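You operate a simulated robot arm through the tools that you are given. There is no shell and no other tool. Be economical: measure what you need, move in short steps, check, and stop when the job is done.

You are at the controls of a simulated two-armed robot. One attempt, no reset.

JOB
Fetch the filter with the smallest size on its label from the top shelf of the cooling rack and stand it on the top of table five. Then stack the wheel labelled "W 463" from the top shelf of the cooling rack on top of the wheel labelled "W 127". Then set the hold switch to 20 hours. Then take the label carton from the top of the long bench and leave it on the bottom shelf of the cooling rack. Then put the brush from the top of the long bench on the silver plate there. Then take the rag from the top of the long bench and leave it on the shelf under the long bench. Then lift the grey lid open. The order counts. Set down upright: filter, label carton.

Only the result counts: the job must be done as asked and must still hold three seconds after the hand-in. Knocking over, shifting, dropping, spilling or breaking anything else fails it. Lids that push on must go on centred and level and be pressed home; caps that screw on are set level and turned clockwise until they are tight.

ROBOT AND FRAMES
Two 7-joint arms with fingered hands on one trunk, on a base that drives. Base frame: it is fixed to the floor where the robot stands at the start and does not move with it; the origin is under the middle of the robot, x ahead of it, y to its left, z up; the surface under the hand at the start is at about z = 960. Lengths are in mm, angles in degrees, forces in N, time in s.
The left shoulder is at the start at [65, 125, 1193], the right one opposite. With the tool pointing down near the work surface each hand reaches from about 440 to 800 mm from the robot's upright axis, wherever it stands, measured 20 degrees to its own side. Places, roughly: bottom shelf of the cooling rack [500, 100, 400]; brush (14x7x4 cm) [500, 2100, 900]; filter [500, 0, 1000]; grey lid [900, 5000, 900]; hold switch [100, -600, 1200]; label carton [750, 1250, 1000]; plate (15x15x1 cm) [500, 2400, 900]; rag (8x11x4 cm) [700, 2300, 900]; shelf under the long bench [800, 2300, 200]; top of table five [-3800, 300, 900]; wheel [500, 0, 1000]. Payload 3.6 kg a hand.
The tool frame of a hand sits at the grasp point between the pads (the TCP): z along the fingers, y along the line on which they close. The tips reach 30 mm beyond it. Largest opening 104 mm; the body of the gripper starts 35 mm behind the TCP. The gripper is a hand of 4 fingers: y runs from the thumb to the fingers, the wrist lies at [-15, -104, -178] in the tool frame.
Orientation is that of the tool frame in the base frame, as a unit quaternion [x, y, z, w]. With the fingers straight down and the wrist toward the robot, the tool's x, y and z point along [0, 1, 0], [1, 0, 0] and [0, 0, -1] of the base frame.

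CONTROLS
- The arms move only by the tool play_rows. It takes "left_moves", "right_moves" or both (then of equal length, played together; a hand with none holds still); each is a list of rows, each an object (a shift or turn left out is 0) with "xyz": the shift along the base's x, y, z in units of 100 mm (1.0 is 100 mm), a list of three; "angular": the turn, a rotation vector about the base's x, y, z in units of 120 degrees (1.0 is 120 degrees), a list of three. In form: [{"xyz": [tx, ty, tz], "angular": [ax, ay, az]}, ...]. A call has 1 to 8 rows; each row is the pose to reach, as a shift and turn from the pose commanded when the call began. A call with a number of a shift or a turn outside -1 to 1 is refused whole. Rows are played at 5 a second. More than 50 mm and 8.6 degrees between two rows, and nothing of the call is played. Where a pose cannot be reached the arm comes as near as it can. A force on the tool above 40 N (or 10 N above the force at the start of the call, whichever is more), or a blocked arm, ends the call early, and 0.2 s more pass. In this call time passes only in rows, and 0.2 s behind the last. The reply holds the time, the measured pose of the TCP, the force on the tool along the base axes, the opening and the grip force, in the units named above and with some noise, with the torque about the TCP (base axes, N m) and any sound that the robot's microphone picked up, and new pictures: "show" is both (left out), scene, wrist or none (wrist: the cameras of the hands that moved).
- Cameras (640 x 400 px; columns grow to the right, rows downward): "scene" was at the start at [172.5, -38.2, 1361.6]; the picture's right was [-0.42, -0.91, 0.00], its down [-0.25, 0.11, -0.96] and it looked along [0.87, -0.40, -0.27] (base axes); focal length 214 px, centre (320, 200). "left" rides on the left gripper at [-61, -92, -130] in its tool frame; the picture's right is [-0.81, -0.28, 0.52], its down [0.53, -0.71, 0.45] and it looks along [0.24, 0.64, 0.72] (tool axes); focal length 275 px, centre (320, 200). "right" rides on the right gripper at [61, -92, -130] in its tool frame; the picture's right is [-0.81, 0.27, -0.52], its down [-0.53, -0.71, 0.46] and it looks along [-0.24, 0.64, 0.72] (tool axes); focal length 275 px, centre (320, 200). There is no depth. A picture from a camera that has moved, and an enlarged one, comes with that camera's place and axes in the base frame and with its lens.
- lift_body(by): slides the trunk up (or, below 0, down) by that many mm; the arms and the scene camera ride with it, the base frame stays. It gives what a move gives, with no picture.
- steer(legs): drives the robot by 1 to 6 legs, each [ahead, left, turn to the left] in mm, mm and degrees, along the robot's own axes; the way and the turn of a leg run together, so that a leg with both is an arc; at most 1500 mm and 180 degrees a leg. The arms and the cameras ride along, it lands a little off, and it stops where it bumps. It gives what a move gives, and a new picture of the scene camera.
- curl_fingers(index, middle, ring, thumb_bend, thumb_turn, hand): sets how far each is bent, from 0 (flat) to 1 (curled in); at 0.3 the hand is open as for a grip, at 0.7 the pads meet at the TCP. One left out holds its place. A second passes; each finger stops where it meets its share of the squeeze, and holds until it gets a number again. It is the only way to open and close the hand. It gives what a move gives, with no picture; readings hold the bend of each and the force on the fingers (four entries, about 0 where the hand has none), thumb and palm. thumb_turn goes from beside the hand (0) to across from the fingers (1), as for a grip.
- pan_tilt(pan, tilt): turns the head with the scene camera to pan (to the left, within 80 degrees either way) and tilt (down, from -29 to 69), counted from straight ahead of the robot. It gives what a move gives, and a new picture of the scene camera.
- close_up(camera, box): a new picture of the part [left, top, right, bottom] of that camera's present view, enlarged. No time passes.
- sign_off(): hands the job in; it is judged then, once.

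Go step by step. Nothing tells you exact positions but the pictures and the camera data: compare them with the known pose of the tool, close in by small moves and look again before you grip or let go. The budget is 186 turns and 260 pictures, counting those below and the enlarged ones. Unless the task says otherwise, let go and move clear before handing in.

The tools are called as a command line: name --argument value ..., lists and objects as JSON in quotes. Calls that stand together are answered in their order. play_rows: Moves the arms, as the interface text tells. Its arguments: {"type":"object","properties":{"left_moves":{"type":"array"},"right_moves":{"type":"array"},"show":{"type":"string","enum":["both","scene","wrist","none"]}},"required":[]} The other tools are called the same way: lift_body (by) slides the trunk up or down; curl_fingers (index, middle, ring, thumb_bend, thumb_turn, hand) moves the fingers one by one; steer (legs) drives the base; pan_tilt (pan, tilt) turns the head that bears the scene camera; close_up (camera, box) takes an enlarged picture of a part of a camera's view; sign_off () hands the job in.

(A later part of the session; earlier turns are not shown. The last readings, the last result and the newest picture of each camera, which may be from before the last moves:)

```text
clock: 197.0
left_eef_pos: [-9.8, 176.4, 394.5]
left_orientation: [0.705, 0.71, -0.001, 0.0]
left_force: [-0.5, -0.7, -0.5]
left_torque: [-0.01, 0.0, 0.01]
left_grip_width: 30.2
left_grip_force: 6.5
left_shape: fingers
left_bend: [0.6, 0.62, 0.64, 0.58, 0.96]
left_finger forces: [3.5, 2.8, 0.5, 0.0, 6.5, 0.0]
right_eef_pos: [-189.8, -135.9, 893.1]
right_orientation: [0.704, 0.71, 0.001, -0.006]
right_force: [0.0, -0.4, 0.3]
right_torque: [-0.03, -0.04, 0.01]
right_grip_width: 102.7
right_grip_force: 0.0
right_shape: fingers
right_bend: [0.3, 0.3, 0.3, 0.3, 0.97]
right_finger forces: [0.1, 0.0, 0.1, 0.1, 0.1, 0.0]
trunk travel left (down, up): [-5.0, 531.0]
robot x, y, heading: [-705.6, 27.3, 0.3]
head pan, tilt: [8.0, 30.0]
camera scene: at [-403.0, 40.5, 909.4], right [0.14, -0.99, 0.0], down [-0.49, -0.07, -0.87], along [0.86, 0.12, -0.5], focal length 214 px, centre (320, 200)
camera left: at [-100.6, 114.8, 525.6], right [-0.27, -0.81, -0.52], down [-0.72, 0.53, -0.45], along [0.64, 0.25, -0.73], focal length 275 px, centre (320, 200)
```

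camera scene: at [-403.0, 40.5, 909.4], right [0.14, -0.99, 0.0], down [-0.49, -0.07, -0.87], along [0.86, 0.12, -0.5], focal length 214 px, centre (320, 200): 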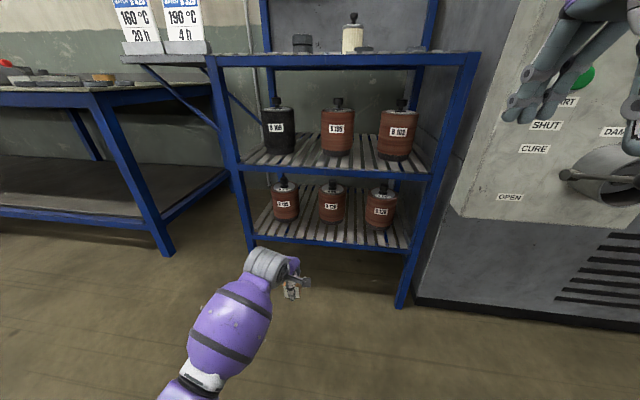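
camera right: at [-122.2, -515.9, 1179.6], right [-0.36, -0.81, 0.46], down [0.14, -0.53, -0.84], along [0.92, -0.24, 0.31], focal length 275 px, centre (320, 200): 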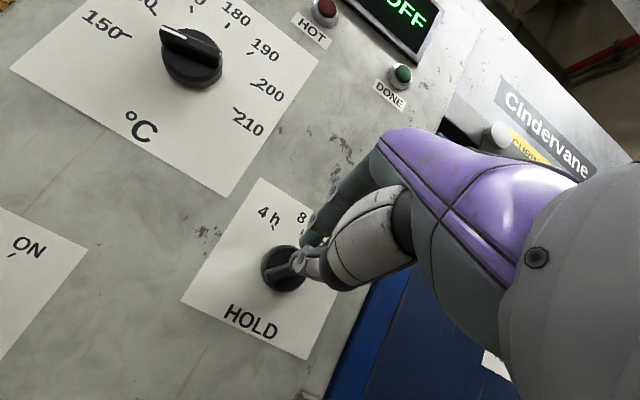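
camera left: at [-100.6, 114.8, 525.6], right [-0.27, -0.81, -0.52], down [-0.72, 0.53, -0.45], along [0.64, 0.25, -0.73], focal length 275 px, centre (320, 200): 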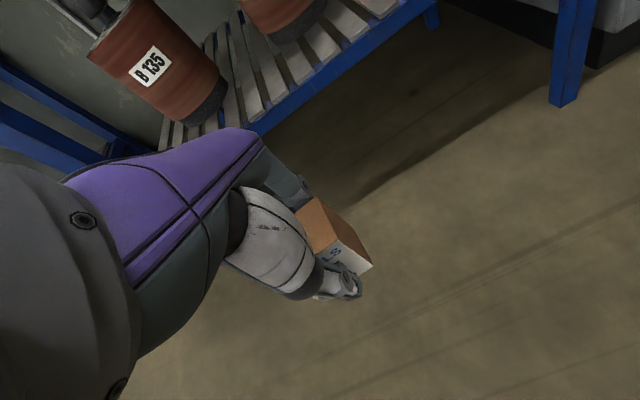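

The gap between rolls at y ≈ 195 is clear, with ~110 mm of free strip depth. I'll raise the carton slightly and drive it in over the front edge.

play_rows --left_moves '[{"xyz": [0, 0.1, 0.08]}, {"xyz": [0, 0.18, 0.1]}]' --show "none"

steer --legs '[[200, 0, 0], [80, 0, 0]]'

close_up --camera "left" --box '[100, 0, 640, 400]'

close_up --camera "scene" --box '[200, 150, 400, 350]'

```text
clock: 197.6
left_eef_pos: [-9.9, 194.5, 405.1]
left_orientation: [0.705, 0.71, 0.0, 0.0]
left_force: [-0.1, 0.3, -0.7]
left_torque: [-0.01, -0.01, -0.04]
left_grip_width: 29.8
left_grip_force: 6.0
left_shape: fingers
left_bend: [0.6, 0.62, 0.64, 0.58, 0.96]
left_finger forces: [3.5, 2.7, 0.4, 0.0, 6.4, 0.0]
right_eef_pos: [-188.0, -135.8, 893.3]
right_orientation: [0.704, 0.711, 0.002, -0.005]
right_force: [0.0, -0.3, -0.7]
right_torque: [-0.01, 0.0, 0.02]
right_grip_width: 102.9
right_grip_force: 0.2
right_shape: fingers
right_bend: [0.3, 0.3, 0.3, 0.3, 0.97]
right_finger forces: [0.0, 0.0, 0.1, 0.1, 0.0, 0.0]
trunk travel left (down, up): [-5.0, 531.0]
robot x, y, heading: [-702.0, 27.2, 0.1]
head pan, tilt: [8.0, 30.0]
```

```text
clock: 199.8
left_eef_pos: [272.6, 193.8, 404.9]
left_orientation: [0.705, 0.709, -0.001, -0.001]
left_force: [-0.3, 0.1, -1.3]
left_torque: [-0.02, -0.03, -0.02]
left_grip_width: 30.1
left_grip_force: 6.1
left_shape: fingers
left_bend: [0.6, 0.62, 0.64, 0.58, 0.96]
left_finger forces: [3.4, 2.8, 0.4, 0.0, 6.6, 0.1]
right_eef_pos: [91.5, -135.3, 893.0]
right_orientation: [0.704, 0.71, 0.001, -0.004]
right_force: [-0.3, -0.3, -0.7]
right_torque: [0.01, 0.01, -0.04]
right_grip_width: 102.7
right_grip_force: 0.0
right_shape: fingers
right_bend: [0.3, 0.3, 0.3, 0.3, 0.97]
right_finger forces: [0.1, 0.0, 0.0, 0.0, 0.0, 0.0]
trunk travel left (down, up): [-5.0, 531.0]
robot x, y, heading: [-422.4, 26.4, 0.2]
head pan, tilt: [8.0, 30.0]
camera scene: at [-122.1, 41.0, 909.4], right [0.14, -0.99, 0.0], down [-0.5, -0.07, -0.87], along [0.86, 0.12, -0.5], focal length 214 px, centre (320, 200)
```

scene: 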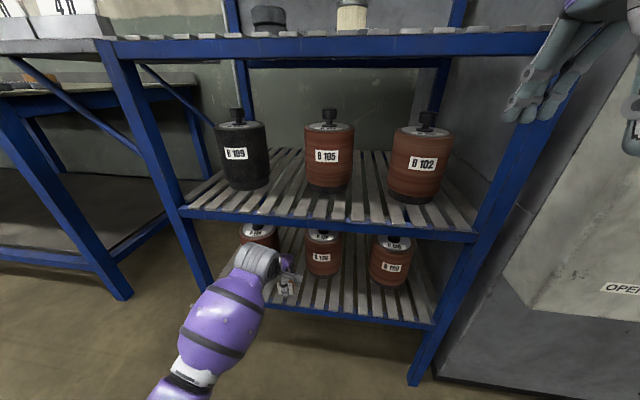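

```text
1.00 times, centred on (370, 200) of left (not enlarged: the box is as wide or as high as the picture)
camera zoom: at [180.5, 132.5, 535.5], right [-0.27, -0.81, -0.52], down [-0.72, 0.53, -0.45], along [0.64, 0.25, -0.73], focal length 275 px, centre (270, 200)
```

zoom: 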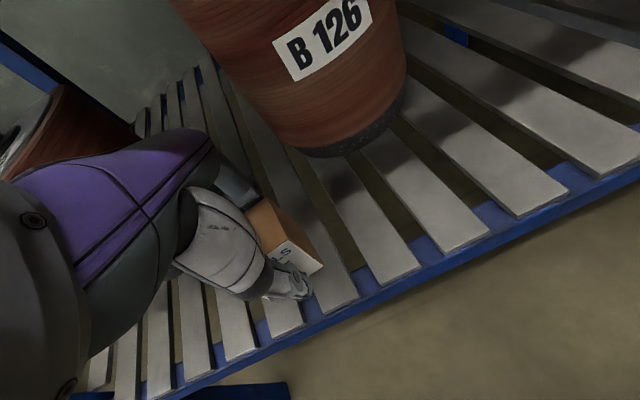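

```text
2.00 times, centred on (300, 250) of scene
camera zoom: at [-122.1, 41.0, 909.4], right [0.14, -0.99, 0.0], down [-0.5, -0.07, -0.87], along [0.86, 0.12, -0.5], focal length 429 px, centre (360, 100)
```

zoom: 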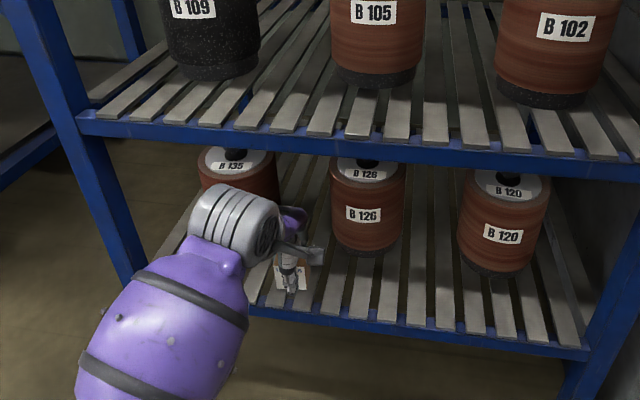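

play_rows --left_moves '[{"xyz": [0.05, 0, -0.1]}, {"xyz": [0.16, 0, -0.14]}, {"xyz": [0.16, 0, -0.19]}, {"xyz": [0.16, 0, -0.23]}, {"xyz": [0.16, 0, -0.27]}]' --show "wrist"

```text
clock: 200.8
left_eef_pos: [293.6, 193.6, 394.1]
left_orientation: [0.705, 0.709, 0.006, 0.01]
left_force: [-3.7, -0.5, 10.7]
left_torque: [-0.08, 0.4, 0.0]
left_grip_width: 30.7
left_grip_force: 9.4
left_shape: fingers
left_bend: [0.62, 0.63, 0.65, 0.58, 0.96]
left_finger forces: [2.4, 1.8, 0.0, 0.1, 13.5, 0.0]
right_eef_pos: [91.5, -135.6, 892.3]
right_orientation: [0.705, 0.709, 0.002, -0.005]
right_force: [-0.1, 0.7, -0.2]
right_torque: [0.0, -0.01, -0.02]
right_grip_width: 103.1
right_grip_force: 0.0
right_shape: fingers
right_bend: [0.3, 0.3, 0.3, 0.3, 0.97]
right_finger forces: [0.0, 0.0, 0.1, 0.0, 0.1, 0.1]
trunk travel left (down, up): [-5.0, 531.0]
robot x, y, heading: [-423.6, 29.3, 0.1]
head pan, tilt: [8.0, 30.0]
stopped in row 4 (left hand): the force on the tool passed its limit at 44 N (the readings are from after the stop); the commanded pose is now the measured one
camera left: at [198.9, 132.3, 522.0], right [-0.26, -0.81, -0.52], down [-0.71, 0.53, -0.47], along [0.66, 0.24, -0.71], focal length 275 px, centre (320, 200)
```

left: 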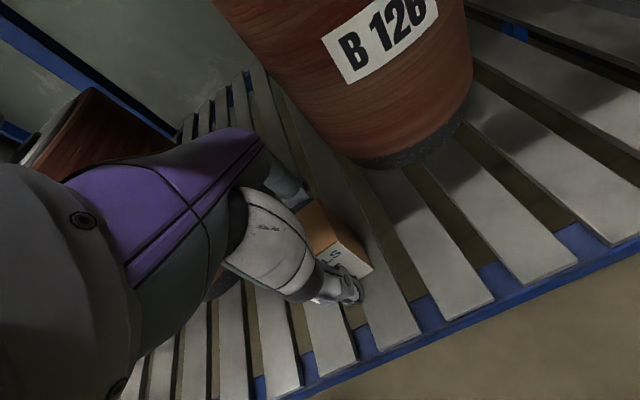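

It touches the shelf at TCP z ≈ 392. Easing up 2 mm and releasing.

play_rows --left_moves '[{"xyz": [0, 0, 0.02]}]' --show "none"

curl_fingers --hand "left" --index 0.45 --middle 0.45 --ring 0.45 --thumb_bend 0.45

curl_fingers --hand "left" --index 0.33 --middle 0.33 --ring 0.33 --thumb_bend 0.3

close_up --camera "left" --box '[200, 120, 480, 400]'

```text
clock: 201.2
left_eef_pos: [291.8, 193.6, 392.4]
left_orientation: [0.705, 0.709, 0.006, 0.008]
left_force: [-0.1, -0.5, 6.8]
left_torque: [-0.03, 0.04, 0.0]
left_grip_width: 29.8
left_grip_force: 8.0
left_shape: fingers
left_bend: [0.62, 0.63, 0.65, 0.58, 0.96]
left_finger forces: [3.4, 3.8, 0.1, 0.1, 9.0, 0.0]
right_eef_pos: [92.3, -136.5, 893.1]
right_orientation: [0.704, 0.71, 0.001, -0.005]
right_force: [0.3, -0.1, 0.1]
right_torque: [0.0, 0.02, 0.01]
right_grip_width: 103.0
right_grip_force: 0.0
right_shape: fingers
right_bend: [0.3, 0.3, 0.3, 0.3, 0.97]
right_finger forces: [0.0, 0.1, 0.1, 0.0, 0.1, 0.0]
trunk travel left (down, up): [-5.0, 531.0]
robot x, y, heading: [-420.3, 24.2, -0.0]
head pan, tilt: [8.0, 30.0]
```

```text
clock: 202.2
left_eef_pos: [292.2, 193.1, 394.3]
left_orientation: [0.706, 0.708, 0.006, 0.007]
left_force: [-1.5, 0.9, 5.4]
left_torque: [0.09, -0.11, 0.04]
left_grip_width: 64.1
left_grip_force: 3.3
left_shape: fingers
left_bend: [0.45, 0.47, 0.45, 0.45, 0.97]
left_finger forces: [0.1, 5.7, 0.0, 0.0, 0.3, 0.0]
right_eef_pos: [92.4, -135.7, 892.1]
right_orientation: [0.704, 0.71, 0.0, -0.004]
right_force: [-0.1, 0.1, 0.5]
right_torque: [-0.06, -0.01, 0.03]
right_grip_width: 102.9
right_grip_force: 0.0
right_shape: fingers
right_bend: [0.3, 0.3, 0.3, 0.3, 0.97]
right_finger forces: [0.0, 0.0, 0.0, 0.0, 0.0, 0.0]
trunk travel left (down, up): [-5.0, 531.0]
robot x, y, heading: [-421.9, 29.1, 0.2]
head pan, tilt: [8.0, 30.0]
```

```text
clock: 203.2
left_eef_pos: [292.0, 194.1, 393.0]
left_orientation: [0.704, 0.71, 0.005, 0.008]
left_force: [0.1, -0.4, 0.4]
left_torque: [0.01, 0.02, 0.0]
left_grip_width: 99.0
left_grip_force: 0.0
left_shape: fingers
left_bend: [0.33, 0.33, 0.33, 0.3, 0.97]
left_finger forces: [0.1, 0.1, 0.0, 0.0, 0.1, 0.0]
right_eef_pos: [92.5, -136.7, 893.5]
right_orientation: [0.704, 0.71, 0.001, -0.006]
right_force: [0.1, 0.5, -0.3]
right_torque: [0.0, 0.0, 0.0]
right_grip_width: 102.9
right_grip_force: 0.0
right_shape: fingers
right_bend: [0.3, 0.3, 0.3, 0.3, 0.97]
right_finger forces: [0.1, 0.1, 0.0, 0.0, 0.0, 0.0]
trunk travel left (down, up): [-5.0, 531.0]
robot x, y, heading: [-422.2, 26.8, 0.3]
head pan, tilt: [8.0, 30.0]
```

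```text
1.43 times, centred on (340, 260) of left
camera zoom: at [198.5, 132.3, 521.7], right [-0.26, -0.81, -0.52], down [-0.71, 0.53, -0.47], along [0.66, 0.25, -0.71], focal length 393 px, centre (291, 114)
```

zoom: 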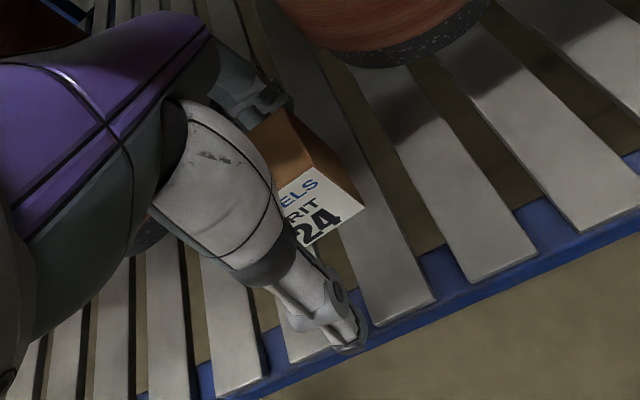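

The carton stands upright. To clear it without touching the beam above, I'll tilt the fingers up while rising, then withdraw.

play_rows --left_moves '[{"xyz": [0, 0, 0.12], "angular": [0, -0.03, 0]}, {"xyz": [0, 0, 0.24], "angular": [0, -0.09, 0]}, {"xyz": [0, 0, 0.34], "angular": [0, -0.15, 0]}, {"xyz": [0, 0, 0.4], "angular": [0, -0.21, 0]}, {"xyz": [-0.3, 0, 0.45], "angular": [0, -0.21, 0]}, {"xyz": [-0.7, 0, 0.45], "angular": [0, -0.21, 0]}, {"xyz": [-1.0, 0, 0.45], "angular": [0, -0.21, 0]}]' --show "both"

```text
clock: 204.8
left_eef_pos: [192.6, 193.7, 438.4]
left_orientation: [0.686, 0.691, 0.16, 0.161]
left_force: [-1.1, -0.2, 0.1]
left_torque: [-0.01, 0.0, 0.04]
left_grip_width: 99.0
left_grip_force: 0.1
left_shape: fingers
left_bend: [0.33, 0.33, 0.33, 0.3, 0.97]
left_finger forces: [0.0, 0.1, 0.1, 0.1, 0.0, 0.0]
right_eef_pos: [92.4, -136.1, 892.9]
right_orientation: [0.704, 0.71, 0.001, -0.005]
right_force: [-0.1, 0.5, 0.0]
right_torque: [-0.04, 0.02, 0.01]
right_grip_width: 102.9
right_grip_force: 0.0
right_shape: fingers
right_bend: [0.3, 0.3, 0.3, 0.3, 0.97]
right_finger forces: [0.1, 0.1, 0.0, 0.0, 0.1, 0.0]
trunk travel left (down, up): [-5.0, 531.0]
robot x, y, heading: [-421.1, 25.5, -0.2]
head pan, tilt: [8.0, 30.0]
camera scene: at [-122.5, 41.1, 909.5], right [0.14, -0.99, 0.0], down [-0.49, -0.07, -0.87], along [0.86, 0.12, -0.5], focal length 214 px, centre (320, 200)
camera left: at [52.4, 133.0, 514.8], right [-0.02, -0.81, -0.58], down [-0.44, 0.53, -0.73], along [0.9, 0.25, -0.37], focal length 275 px, centre (320, 200)
```

scene: 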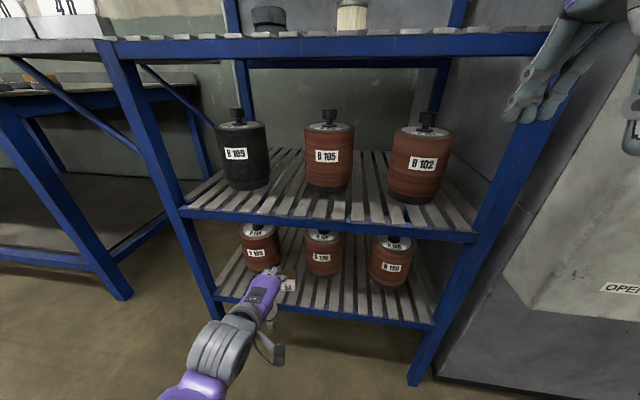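
left: 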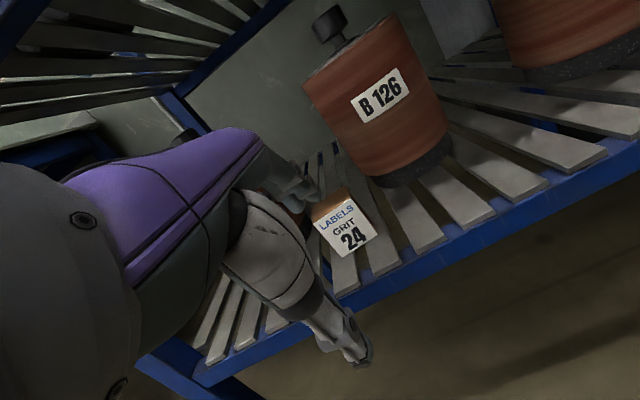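

The carton is done. Now the brush: I'll back out, raise the trunk, level the hand and strafe along the bench to y ≈ 2100.

steer --legs '[[-300, 0, 0]]'

lift_body --by 325

play_rows --left_moves '[{"xyz": [0, 0, 0.35], "angular": [0, 0.07, 0]}, {"xyz": [0, 0, 0.7], "angular": [0, 0.14, 0]}, {"xyz": [0, 0, 1.0], "angular": [0, 0.21, 0]}]' --show "none"

play_rows --left_moves '[{"xyz": [-0.3, 0, 0.35]}, {"xyz": [-0.6, 0, 0.7]}, {"xyz": [-0.9, 0, 1.0]}]' --show "none"

play_rows --left_moves '[{"xyz": [0, 0, 0.4]}, {"xyz": [0, 0, 0.8]}, {"xyz": [0, 0, 1.0]}]' --show "none"

steer --legs '[[0, 1500, 0], [0, 500, 0]]'

```text
clock: 206.8
left_eef_pos: [-105.9, 193.8, 438.3]
left_orientation: [0.687, 0.691, 0.159, 0.161]
left_force: [0.5, 0.4, -0.2]
left_torque: [-0.02, 0.0, 0.03]
left_grip_width: 99.3
left_grip_force: 0.1
left_shape: fingers
left_bend: [0.33, 0.33, 0.33, 0.3, 0.97]
left_finger forces: [0.0, 0.0, 0.0, 0.0, 0.0, 0.0]
right_eef_pos: [-206.1, -136.8, 893.0]
right_orientation: [0.704, 0.71, 0.001, -0.004]
right_force: [-0.7, 0.2, 0.0]
right_torque: [-0.01, 0.0, 0.0]
right_grip_width: 102.8
right_grip_force: 0.0
right_shape: fingers
right_bend: [0.3, 0.3, 0.3, 0.3, 0.97]
right_finger forces: [0.0, 0.1, 0.0, 0.0, 0.0, 0.1]
trunk travel left (down, up): [-5.0, 531.0]
robot x, y, heading: [-717.3, 24.9, 0.4]
head pan, tilt: [8.0, 30.0]
camera scene: at [-421.4, 40.5, 909.5], right [0.14, -0.99, 0.0], down [-0.49, -0.07, -0.87], along [0.86, 0.12, -0.5], focal length 214 px, centre (320, 200)
```

scene: 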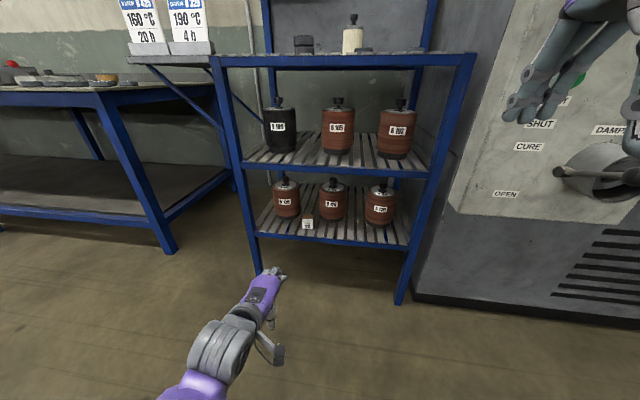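

```text
clock: 210.1
left_eef_pos: [-107.1, 195.3, 762.6]
left_orientation: [0.687, 0.691, 0.158, 0.161]
left_force: [0.5, 0.4, -0.4]
left_torque: [0.0, -0.02, 0.03]
left_grip_width: 99.4
left_grip_force: 0.1
left_shape: fingers
left_bend: [0.33, 0.33, 0.33, 0.3, 0.97]
left_finger forces: [0.0, 0.1, 0.0, 0.0, 0.0, 0.0]
right_eef_pos: [-205.7, -136.8, 1217.8]
right_orientation: [0.704, 0.71, 0.001, -0.005]
right_force: [-0.4, 0.1, -0.7]
right_torque: [0.03, 0.01, -0.03]
right_grip_width: 103.3
right_grip_force: 0.1
right_shape: fingers
right_bend: [0.3, 0.3, 0.3, 0.3, 0.97]
right_finger forces: [0.0, 0.1, 0.0, 0.1, 0.0, 0.0]
trunk travel left (down, up): [-330.0, 206.0]
robot x, y, heading: [-721.5, 27.5, 0.5]
head pan, tilt: [8.0, 30.0]
```

```text
clock: 210.9
left_eef_pos: [-106.7, 194.3, 862.2]
left_orientation: [0.704, 0.71, 0.005, 0.006]
left_force: [-0.6, 0.1, -0.3]
left_torque: [-0.02, 0.02, 0.0]
left_grip_width: 99.1
left_grip_force: 0.0
left_shape: fingers
left_bend: [0.33, 0.33, 0.33, 0.3, 0.97]
left_finger forces: [0.1, 0.0, 0.0, 0.1, 0.0, 0.1]
right_eef_pos: [-206.3, -135.7, 1218.3]
right_orientation: [0.704, 0.71, 0.002, -0.005]
right_force: [-0.3, 0.5, 0.2]
right_torque: [0.02, 0.02, 0.01]
right_grip_width: 103.1
right_grip_force: 0.0
right_shape: fingers
right_bend: [0.3, 0.3, 0.3, 0.3, 0.97]
right_finger forces: [0.0, 0.0, 0.1, 0.0, 0.0, 0.0]
trunk travel left (down, up): [-330.0, 206.0]
robot x, y, heading: [-717.7, 24.3, 0.2]
head pan, tilt: [8.0, 30.0]
```

```text
clock: 211.7
left_eef_pos: [-198.5, 195.7, 961.4]
left_orientation: [0.705, 0.709, 0.004, 0.006]
left_force: [0.8, 0.1, 0.3]
left_torque: [-0.02, -0.01, -0.01]
left_grip_width: 99.3
left_grip_force: 0.1
left_shape: fingers
left_bend: [0.33, 0.33, 0.33, 0.3, 0.98]
left_finger forces: [0.1, 0.1, 0.0, 0.0, 0.0, 0.0]
right_eef_pos: [-207.7, -133.2, 1219.3]
right_orientation: [0.704, 0.711, 0.0, -0.004]
right_force: [-0.7, 1.1, 0.5]
right_torque: [-0.03, 0.03, -0.02]
right_grip_width: 102.9
right_grip_force: 0.1
right_shape: fingers
right_bend: [0.3, 0.3, 0.3, 0.3, 0.97]
right_finger forces: [0.0, 0.0, 0.0, 0.0, 0.1, 0.0]
trunk travel left (down, up): [-330.0, 206.0]
robot x, y, heading: [-718.6, 23.6, 0.1]
head pan, tilt: [8.0, 30.0]
```

```text
clock: 212.5
left_eef_pos: [-197.0, 193.9, 1063.1]
left_orientation: [0.705, 0.71, 0.005, 0.006]
left_force: [-0.1, -0.2, -0.1]
left_torque: [0.02, 0.01, -0.03]
left_grip_width: 99.3
left_grip_force: 0.1
left_shape: fingers
left_bend: [0.33, 0.33, 0.33, 0.3, 0.98]
left_finger forces: [0.0, 0.0, 0.0, 0.0, 0.0, 0.0]
right_eef_pos: [-206.8, -134.8, 1218.0]
right_orientation: [0.704, 0.71, 0.002, -0.005]
right_force: [0.8, 1.2, -0.1]
right_torque: [-0.02, 0.02, 0.01]
right_grip_width: 102.6
right_grip_force: 0.1
right_shape: fingers
right_bend: [0.3, 0.3, 0.3, 0.3, 0.97]
right_finger forces: [0.0, 0.0, 0.0, 0.0, 0.0, 0.1]
trunk travel left (down, up): [-330.0, 206.0]
robot x, y, heading: [-720.2, 23.6, 0.2]
head pan, tilt: [8.0, 30.0]
```

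```text
clock: 230.3
left_eef_pos: [-206.3, 2202.9, 1064.2]
left_orientation: [0.704, 0.71, 0.005, 0.007]
left_force: [-0.4, -1.1, 0.6]
left_torque: [-0.03, 0.0, 0.05]
left_grip_width: 99.5
left_grip_force: 0.0
left_shape: fingers
left_bend: [0.33, 0.33, 0.33, 0.3, 0.98]
left_finger forces: [0.0, 0.1, 0.1, 0.1, 0.0, 0.0]
right_eef_pos: [-214.2, 1872.5, 1217.2]
right_orientation: [0.703, 0.711, 0.001, -0.005]
right_force: [0.0, 0.1, -0.7]
right_torque: [0.01, -0.01, -0.02]
right_grip_width: 102.9
right_grip_force: 0.1
right_shape: fingers
right_bend: [0.3, 0.3, 0.3, 0.3, 0.97]
right_finger forces: [0.0, 0.0, 0.0, 0.0, 0.0, 0.1]
trunk travel left (down, up): [-330.0, 206.0]
robot x, y, heading: [-723.8, 2031.3, 0.4]
head pan, tilt: [8.0, 30.0]
camera scene: at [-525.0, 2048.0, 1241.4], right [0.14, -0.99, 0.0], down [-0.49, -0.07, -0.87], along [0.86, 0.13, -0.5], focal length 214 px, centre (320, 200)
```

scene: 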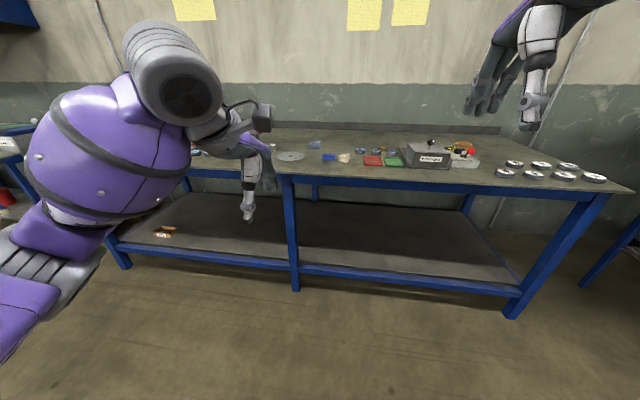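

steer --legs '[[690, -75, 0]]'

pan_tilt --pan 22 --tilt 38

close_up --camera "left" --box '[0, 0, 640, 400]'

```text
clock: 234.1
left_eef_pos: [488.2, 2132.3, 1062.0]
left_orientation: [0.704, 0.71, 0.005, 0.006]
left_force: [-0.5, -0.8, -0.7]
left_torque: [-0.01, -0.03, 0.03]
left_grip_width: 99.6
left_grip_force: 0.0
left_shape: fingers
left_bend: [0.33, 0.33, 0.33, 0.3, 0.98]
left_finger forces: [0.0, 0.1, 0.1, 0.1, 0.0, 0.0]
right_eef_pos: [480.5, 1801.1, 1218.8]
right_orientation: [0.703, 0.711, 0.002, -0.005]
right_force: [-0.1, -0.4, 0.6]
right_torque: [-0.01, 0.02, 0.03]
right_grip_width: 102.8
right_grip_force: 0.0
right_shape: fingers
right_bend: [0.3, 0.3, 0.3, 0.3, 0.97]
right_finger forces: [0.0, 0.0, 0.2, 0.0, 0.1, 0.0]
trunk travel left (down, up): [-330.0, 206.0]
robot x, y, heading: [-32.7, 1963.5, 0.5]
head pan, tilt: [8.0, 30.0]
camera scene: at [169.1, 1977.0, 1241.4], right [0.15, -0.99, 0.0], down [-0.49, -0.07, -0.87], along [0.86, 0.13, -0.5], focal length 214 px, centre (320, 200)
```

scene: 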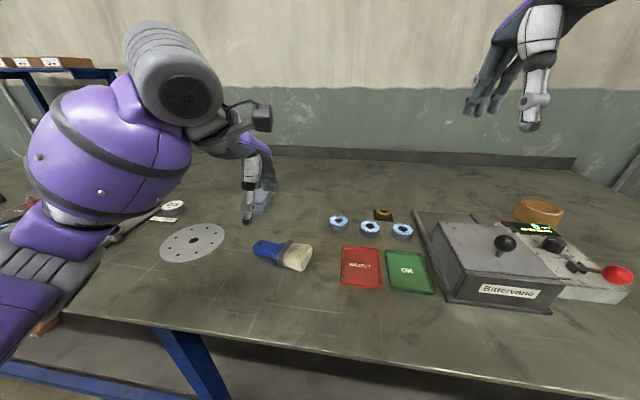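

```text
clock: 234.9
left_eef_pos: [488.7, 2131.5, 1064.1]
left_orientation: [0.703, 0.711, 0.006, 0.007]
left_force: [0.4, 0.8, -0.4]
left_torque: [-0.02, 0.0, -0.01]
left_grip_width: 99.3
left_grip_force: 0.0
left_shape: fingers
left_bend: [0.33, 0.33, 0.33, 0.3, 0.98]
left_finger forces: [0.0, 0.0, 0.0, 0.1, 0.0, 0.0]
right_eef_pos: [479.6, 1802.2, 1218.3]
right_orientation: [0.703, 0.711, 0.001, -0.005]
right_force: [0.3, 0.0, 0.1]
right_torque: [0.0, -0.05, -0.02]
right_grip_width: 103.0
right_grip_force: 0.1
right_shape: fingers
right_bend: [0.3, 0.3, 0.3, 0.3, 0.97]
right_finger forces: [0.0, 0.0, 0.0, 0.0, 0.1, 0.0]
trunk travel left (down, up): [-330.0, 206.0]
robot x, y, heading: [-29.1, 1959.6, 0.1]
head pan, tilt: [22.0, 38.0]
camera scene: at [159.1, 1996.6, 1229.1], right [0.38, -0.92, 0.0], down [-0.57, -0.23, -0.79], along [0.73, 0.3, -0.62], focal length 214 px, centre (320, 200)
```

scene: 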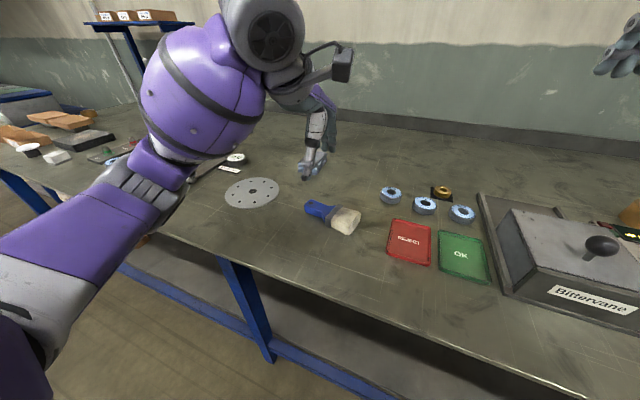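

```text
1.00 times, centred on (320, 200) of left (not enlarged: the box is as wide or as high as the picture)
camera zoom: at [394.7, 2070.3, 1192.1], right [-0.26, -0.81, -0.52], down [-0.71, 0.52, -0.47], along [0.65, 0.25, -0.71], focal length 275 px, centre (320, 200)
```

zoom: 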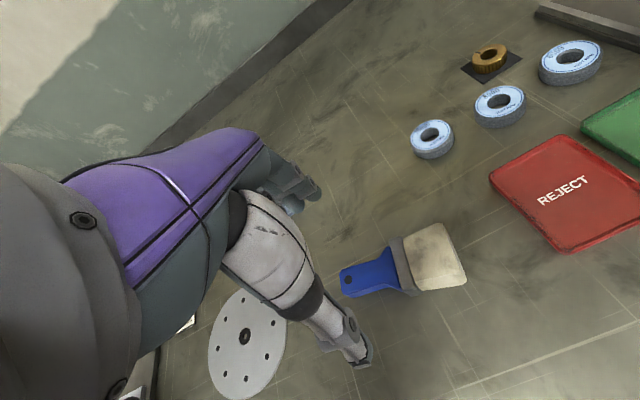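

The brush ferrule is at about [520, 2113] with its axis turned ~15°, and the plate centre is at about [535, 2357]. I'll move over the brush with a matching yaw.

play_rows --left_moves '[{"xyz": [0.1, -0.06, -0.3], "angular": [0, 0, -0.04]}, {"xyz": [0.2, -0.12, -0.6], "angular": [0, 0, -0.08]}, {"xyz": [0.31, -0.18, -0.95], "angular": [0, 0, -0.125]}]' --show "both"

close_up --camera "scene" --box '[270, 120, 390, 250]'

```text
clock: 235.7
left_eef_pos: [519.5, 2114.4, 967.6]
left_orientation: [0.791, 0.612, 0.005, 0.007]
left_force: [-0.2, -1.0, 0.9]
left_torque: [0.0, -0.03, -0.03]
left_grip_width: 99.5
left_grip_force: 0.0
left_shape: fingers
left_bend: [0.33, 0.33, 0.33, 0.3, 0.98]
left_finger forces: [0.0, 0.0, 0.1, 0.0, 0.0, 0.1]
right_eef_pos: [479.3, 1802.2, 1219.1]
right_orientation: [0.703, 0.711, 0.0, -0.005]
right_force: [-0.4, 0.3, 0.2]
right_torque: [-0.03, -0.01, -0.02]
right_grip_width: 102.8
right_grip_force: 0.0
right_shape: fingers
right_bend: [0.3, 0.3, 0.3, 0.3, 0.97]
right_finger forces: [0.0, 0.0, 0.1, 0.0, 0.1, 0.0]
trunk travel left (down, up): [-330.0, 206.0]
robot x, y, heading: [-31.0, 1963.9, 0.3]
head pan, tilt: [22.0, 38.0]
camera scene: at [159.5, 1996.8, 1229.0], right [0.38, -0.92, 0.0], down [-0.57, -0.23, -0.79], along [0.73, 0.3, -0.62], focal length 214 px, centre (320, 200)
camera left: at [413.5, 2078.9, 1096.7], right [-0.46, -0.72, -0.52], down [-0.55, 0.69, -0.47], along [0.7, 0.07, -0.71], focal length 275 px, centre (320, 200)
```

scene: 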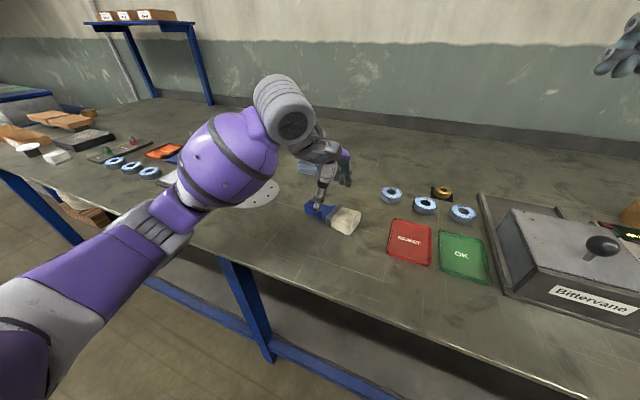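
left: 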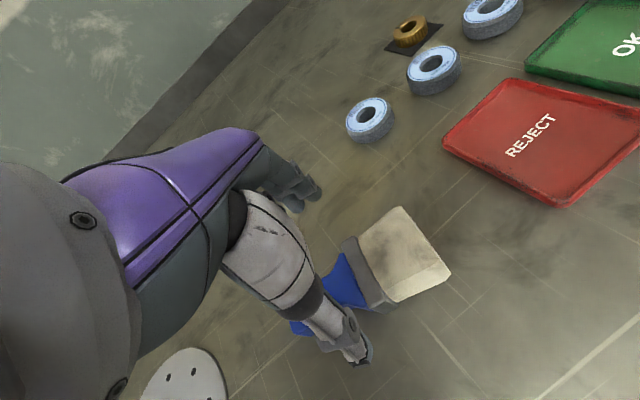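

```text
3.08 times, centred on (330, 185) of scene
camera zoom: at [159.5, 1996.8, 1229.0], right [0.38, -0.92, 0.0], down [-0.57, -0.23, -0.79], along [0.73, 0.3, -0.62], focal length 660 px, centre (289, 246)
```

zoom: 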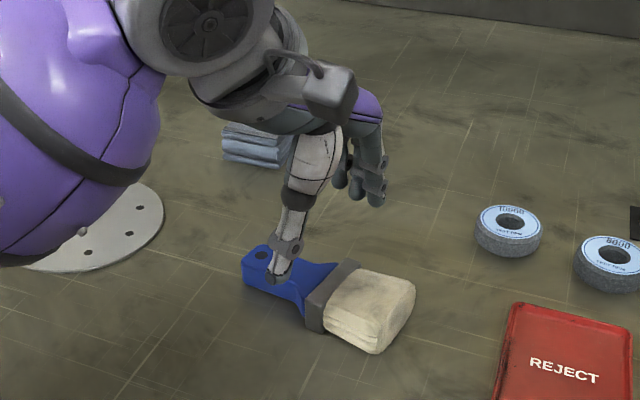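

play_rows --left_moves '[{"xyz": [0, -0.1, -0.3]}, {"xyz": [0, -0.1, -0.55]}, {"xyz": [0, -0.1, -0.66]}]' --show "wrist"

curl_fingers --hand "left" --index 0.62 --middle 0.62 --ring 0.62 --thumb_bend 0.62

play_rows --left_moves '[{"xyz": [0, 0, 0.3]}, {"xyz": [0, 0, 0.7]}]' --show "both"

```text
clock: 236.5
left_eef_pos: [518.9, 2103.7, 901.5]
left_orientation: [0.79, 0.612, 0.005, 0.008]
left_force: [0.2, -0.4, 0.0]
left_torque: [0.0, 0.0, -0.05]
left_grip_width: 99.2
left_grip_force: 0.0
left_shape: fingers
left_bend: [0.33, 0.33, 0.33, 0.3, 0.98]
left_finger forces: [0.0, 0.0, 0.0, 0.0, 0.0, 0.0]
right_eef_pos: [480.0, 1801.1, 1218.1]
right_orientation: [0.703, 0.711, 0.001, -0.005]
right_force: [0.9, -0.3, 0.9]
right_torque: [0.01, 0.01, -0.03]
right_grip_width: 102.9
right_grip_force: 0.0
right_shape: fingers
right_bend: [0.3, 0.3, 0.3, 0.3, 0.97]
right_finger forces: [0.1, 0.1, 0.0, 0.1, 0.0, 0.0]
trunk travel left (down, up): [-330.0, 206.0]
robot x, y, heading: [-35.7, 1954.9, 0.4]
head pan, tilt: [22.0, 38.0]
camera left: at [412.7, 2068.3, 1030.4], right [-0.46, -0.72, -0.52], down [-0.55, 0.69, -0.47], along [0.7, 0.07, -0.71], focal length 275 px, centre (320, 200)
```

left: 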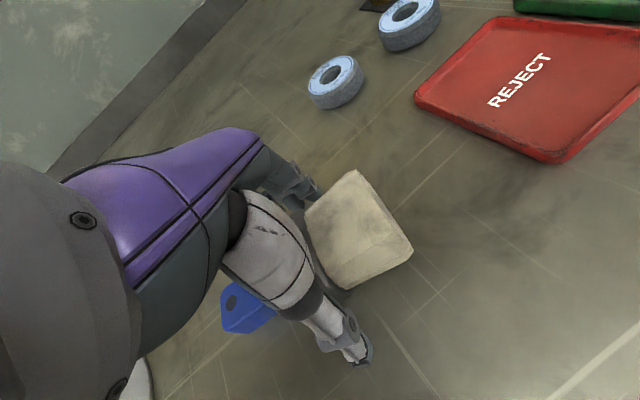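

```text
clock: 237.5
left_eef_pos: [519.7, 2103.4, 904.6]
left_orientation: [0.791, 0.612, 0.006, 0.01]
left_force: [7.4, -1.5, 21.8]
left_torque: [-0.03, -1.1, -0.05]
left_grip_width: 56.8
left_grip_force: 27.1
left_shape: fingers
left_bend: [0.49, 0.49, 0.61, 0.5, 0.97]
left_finger forces: [12.3, 25.6, 0.9, 0.0, 15.3, 0.0]
right_eef_pos: [478.9, 1801.8, 1218.9]
right_orientation: [0.703, 0.711, 0.002, -0.006]
right_force: [0.9, -0.6, -0.5]
right_torque: [0.03, 0.04, -0.03]
right_grip_width: 102.8
right_grip_force: 0.1
right_shape: fingers
right_bend: [0.3, 0.3, 0.3, 0.3, 0.97]
right_finger forces: [0.0, 0.0, 0.1, 0.0, 0.0, 0.1]
trunk travel left (down, up): [-330.0, 206.0]
robot x, y, heading: [-33.5, 1960.3, 0.2]
head pan, tilt: [22.0, 38.0]
```

```text
clock: 238.1
left_eef_pos: [519.1, 2103.6, 970.8]
left_orientation: [0.791, 0.612, 0.003, 0.006]
left_force: [0.2, 0.1, -0.4]
left_torque: [-0.05, 0.01, 0.0]
left_grip_width: 56.8
left_grip_force: 16.7
left_shape: fingers
left_bend: [0.5, 0.52, 0.61, 0.5, 0.96]
left_finger forces: [10.4, 6.5, 0.2, 0.0, 17.0, 0.0]
right_eef_pos: [479.3, 1801.1, 1217.6]
right_orientation: [0.703, 0.711, 0.001, -0.005]
right_force: [0.0, -0.1, -0.3]
right_torque: [0.06, -0.02, 0.02]
right_grip_width: 103.2
right_grip_force: 0.0
right_shape: fingers
right_bend: [0.3, 0.3, 0.3, 0.3, 0.97]
right_finger forces: [0.0, 0.0, 0.0, 0.1, 0.0, 0.0]
trunk travel left (down, up): [-330.0, 206.0]
robot x, y, heading: [-34.2, 1960.0, 0.3]
head pan, tilt: [22.0, 38.0]
camera scene: at [159.1, 1996.5, 1229.0], right [0.38, -0.92, 0.0], down [-0.57, -0.23, -0.79], along [0.73, 0.3, -0.62], focal length 214 px, centre (320, 200)
camera left: at [413.1, 2067.6, 1100.1], right [-0.46, -0.72, -0.52], down [-0.55, 0.69, -0.46], along [0.69, 0.07, -0.72], focal length 275 px, centre (320, 200)
```

scene: 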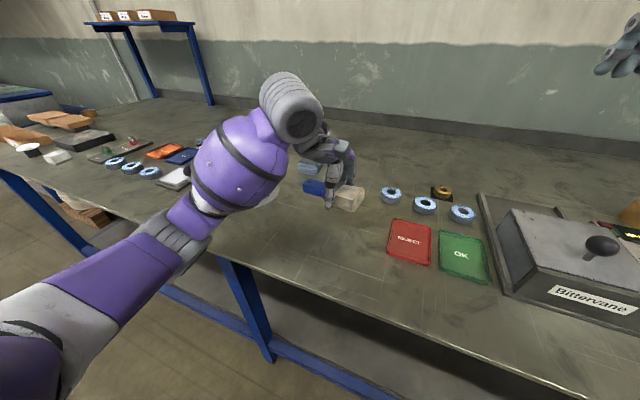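
left: 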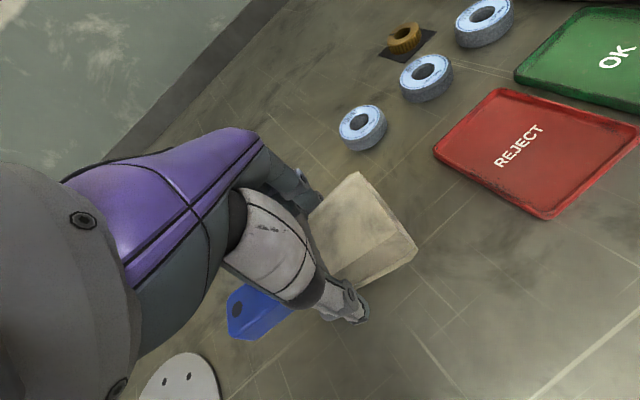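

steer --legs '[[10, 239, 0]]'

close_up --camera "left" --box '[160, 100, 560, 400]'

close_up --camera "scene" --box '[240, 110, 400, 230]'

```text
clock: 240.8
left_eef_pos: [527.8, 2341.3, 972.5]
left_orientation: [0.791, 0.612, 0.004, 0.007]
left_force: [0.7, -0.5, -1.1]
left_torque: [0.03, -0.01, 0.02]
left_grip_width: 57.0
left_grip_force: 16.7
left_shape: fingers
left_bend: [0.5, 0.52, 0.61, 0.5, 0.96]
left_finger forces: [10.4, 6.5, 0.2, 0.0, 17.0, 0.0]
right_eef_pos: [488.9, 2039.1, 1217.7]
right_orientation: [0.703, 0.711, 0.002, -0.005]
right_force: [0.4, 0.0, 0.7]
right_torque: [-0.01, 0.0, -0.02]
right_grip_width: 102.8
right_grip_force: 0.0
right_shape: fingers
right_bend: [0.3, 0.3, 0.3, 0.3, 0.97]
right_finger forces: [0.0, 0.1, 0.0, 0.0, 0.0, 0.1]
trunk travel left (down, up): [-330.0, 206.0]
robot x, y, heading: [-22.5, 2199.6, 0.7]
head pan, tilt: [22.0, 38.0]
camera scene: at [167.7, 2234.8, 1229.1], right [0.38, -0.92, 0.0], down [-0.57, -0.23, -0.79], along [0.73, 0.3, -0.62], focal length 214 px, centre (320, 200)
```

scene: 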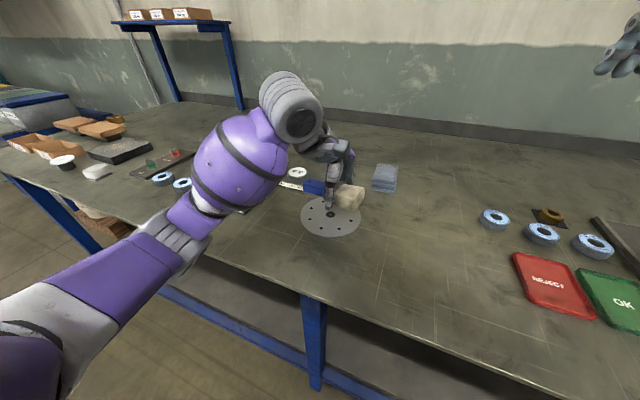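

```text
1.33 times, centred on (360, 250) of left
camera zoom: at [421.7, 2306.0, 1100.8], right [-0.46, -0.72, -0.52], down [-0.55, 0.69, -0.47], along [0.7, 0.07, -0.71], focal length 367 px, centre (267, 133)
```

zoom: 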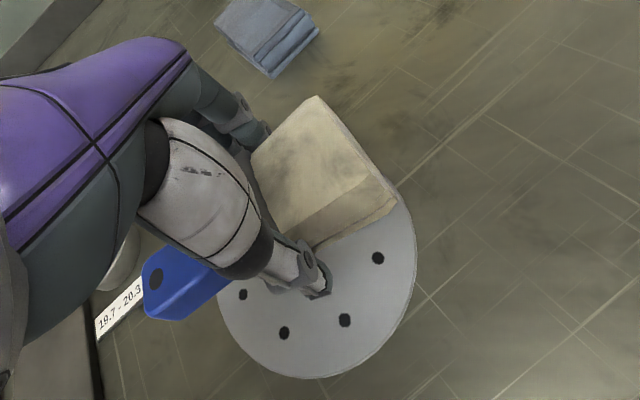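

```text
3.33 times, centred on (320, 170) of scene
camera zoom: at [167.7, 2234.8, 1229.1], right [0.38, -0.92, 0.0], down [-0.57, -0.23, -0.79], along [0.73, 0.3, -0.62], focal length 715 px, centre (320, 300)
```

zoom: 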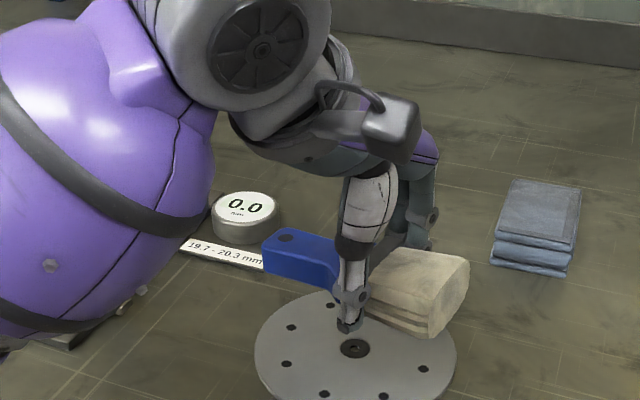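

The brush is centred over the plate. Lowering in small steps until contact.

play_rows --left_moves '[{"xyz": [0.02, 0.02, -0.3]}, {"xyz": [0.02, 0.02, -0.48]}, {"xyz": [0.02, 0.02, -0.53]}, {"xyz": [0.02, 0.02, -0.57]}]' --show "none"

close_up --camera "scene" --box '[240, 130, 400, 250]'

```text
clock: 241.8
left_eef_pos: [529.0, 2343.8, 914.9]
left_orientation: [0.791, 0.612, 0.004, 0.008]
left_force: [-0.3, 0.0, -0.5]
left_torque: [-0.01, 0.03, -0.01]
left_grip_width: 56.6
left_grip_force: 17.0
left_shape: fingers
left_bend: [0.5, 0.52, 0.62, 0.5, 0.96]
left_finger forces: [10.4, 6.6, 0.2, 0.0, 16.8, 0.0]
right_eef_pos: [489.5, 2039.0, 1218.5]
right_orientation: [0.703, 0.711, 0.002, -0.005]
right_force: [0.1, -1.4, 0.1]
right_torque: [-0.01, 0.0, 0.03]
right_grip_width: 103.0
right_grip_force: 0.1
right_shape: fingers
right_bend: [0.3, 0.3, 0.3, 0.3, 0.97]
right_finger forces: [0.0, 0.1, 0.0, 0.0, 0.0, 0.0]
trunk travel left (down, up): [-330.0, 206.0]
robot x, y, heading: [-22.8, 2200.4, 0.4]
head pan, tilt: [22.0, 38.0]
```

```text
3.33 times, centred on (320, 190) of scene
camera zoom: at [167.8, 2234.6, 1229.1], right [0.38, -0.92, 0.0], down [-0.57, -0.23, -0.79], along [0.73, 0.3, -0.62], focal length 715 px, centre (320, 233)
```

zoom: 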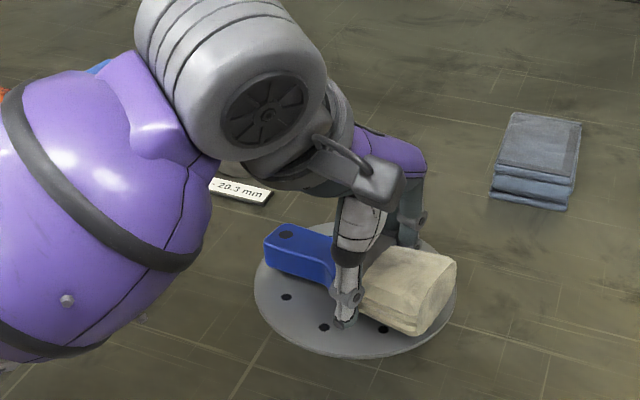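

play_rows --left_moves '[{"xyz": [0, 0, -0.03]}, {"xyz": [0, 0, -0.06]}, {"xyz": [0, 0, -0.08]}]' --show "none"

```text
clock: 242.6
left_eef_pos: [530.2, 2343.3, 906.9]
left_orientation: [0.79, 0.613, 0.006, 0.008]
left_force: [1.0, 0.6, 5.3]
left_torque: [0.05, -0.25, 0.0]
left_grip_width: 56.9
left_grip_force: 21.0
left_shape: fingers
left_bend: [0.5, 0.52, 0.62, 0.5, 0.96]
left_finger forces: [10.1, 13.9, 0.2, 0.1, 17.3, 0.1]
right_eef_pos: [488.3, 2040.1, 1217.1]
right_orientation: [0.703, 0.711, 0.002, -0.005]
right_force: [0.7, -0.2, 0.4]
right_torque: [-0.03, -0.03, 0.03]
right_grip_width: 102.7
right_grip_force: 0.2
right_shape: fingers
right_bend: [0.3, 0.3, 0.3, 0.3, 0.97]
right_finger forces: [0.0, 0.1, 0.1, 0.0, 0.0, 0.1]
trunk travel left (down, up): [-330.0, 206.0]
robot x, y, heading: [-25.8, 2204.0, 0.4]
head pan, tilt: [22.0, 38.0]
```

curl_fingers --hand "left" --index 0.42 --middle 0.42 --ring 0.42 --thumb_bend 0.42

play_rows --left_moves '[{"xyz": [0, 0, 0.1]}, {"xyz": [0, 0, 0.4]}, {"xyz": [0, 0, 0.8]}, {"xyz": [0, 0, 1.0]}]' --show "both"

close_up --camera "scene" --box '[240, 130, 400, 250]'

```text
clock: 243.6
left_eef_pos: [529.8, 2342.7, 907.4]
left_orientation: [0.79, 0.613, 0.004, 0.008]
left_force: [-0.3, 0.0, 0.6]
left_torque: [0.0, -0.02, -0.01]
left_grip_width: 72.7
left_grip_force: 0.1
left_shape: fingers
left_bend: [0.42, 0.42, 0.42, 0.42, 0.97]
left_finger forces: [0.0, 0.4, 0.0, 0.0, 0.1, 0.0]
right_eef_pos: [488.8, 2040.5, 1218.8]
right_orientation: [0.703, 0.711, 0.001, -0.005]
right_force: [0.5, 0.3, 0.2]
right_torque: [-0.01, 0.03, 0.01]
right_grip_width: 103.0
right_grip_force: 0.1
right_shape: fingers
right_bend: [0.3, 0.3, 0.3, 0.3, 0.97]
right_finger forces: [0.0, 0.0, 0.0, 0.0, 0.0, 0.0]
trunk travel left (down, up): [-330.0, 206.0]
robot x, y, heading: [-23.2, 2200.3, 0.4]
head pan, tilt: [22.0, 38.0]
```

```text
clock: 244.6
left_eef_pos: [529.1, 2342.6, 1006.7]
left_orientation: [0.79, 0.613, 0.004, 0.006]
left_force: [-0.1, 0.6, -0.1]
left_torque: [0.01, 0.02, 0.01]
left_grip_width: 72.7
left_grip_force: 0.1
left_shape: fingers
left_bend: [0.42, 0.42, 0.42, 0.42, 0.97]
left_finger forces: [0.0, 0.0, 0.0, 0.0, 0.0, 0.0]
right_eef_pos: [488.2, 2039.3, 1216.6]
right_orientation: [0.703, 0.711, 0.001, -0.004]
right_force: [-1.2, -0.9, -0.7]
right_torque: [-0.01, 0.0, -0.01]
right_grip_width: 102.9
right_grip_force: 0.0
right_shape: fingers
right_bend: [0.3, 0.3, 0.3, 0.3, 0.97]
right_finger forces: [0.0, 0.0, 0.1, 0.0, 0.0, 0.0]
trunk travel left (down, up): [-330.0, 206.0]
robot x, y, heading: [-27.7, 2199.2, 0.2]
head pan, tilt: [22.0, 38.0]
camera scene: at [167.6, 2234.6, 1229.1], right [0.38, -0.92, 0.0], down [-0.57, -0.23, -0.79], along [0.73, 0.3, -0.62], focal length 214 px, centre (320, 200)
camera left: at [423.8, 2307.8, 1135.7], right [-0.46, -0.72, -0.52], down [-0.55, 0.69, -0.47], along [0.7, 0.07, -0.71], focal length 275 px, centre (320, 200)
```

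scene: 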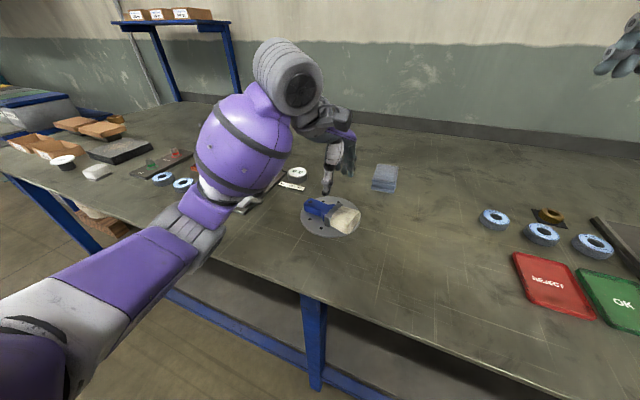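
left: 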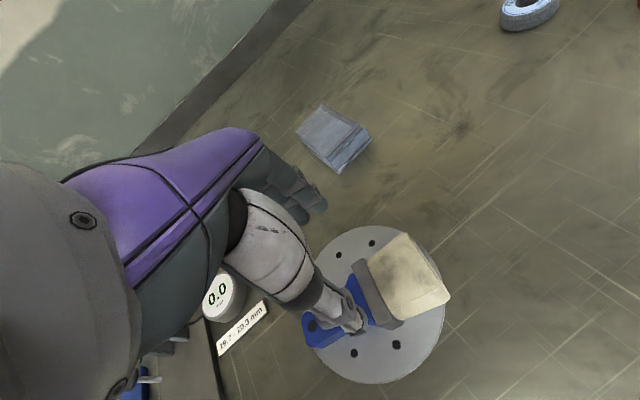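

```text
3.33 times, centred on (320, 190) of scene
camera zoom: at [167.6, 2234.6, 1229.1], right [0.38, -0.92, 0.0], down [-0.57, -0.23, -0.79], along [0.73, 0.3, -0.62], focal length 715 px, centre (320, 233)
```

zoom: 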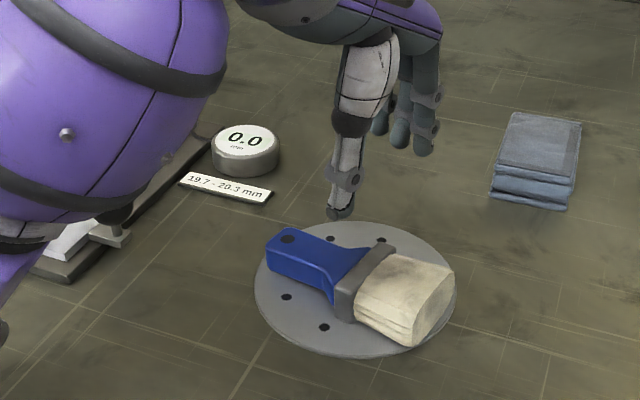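

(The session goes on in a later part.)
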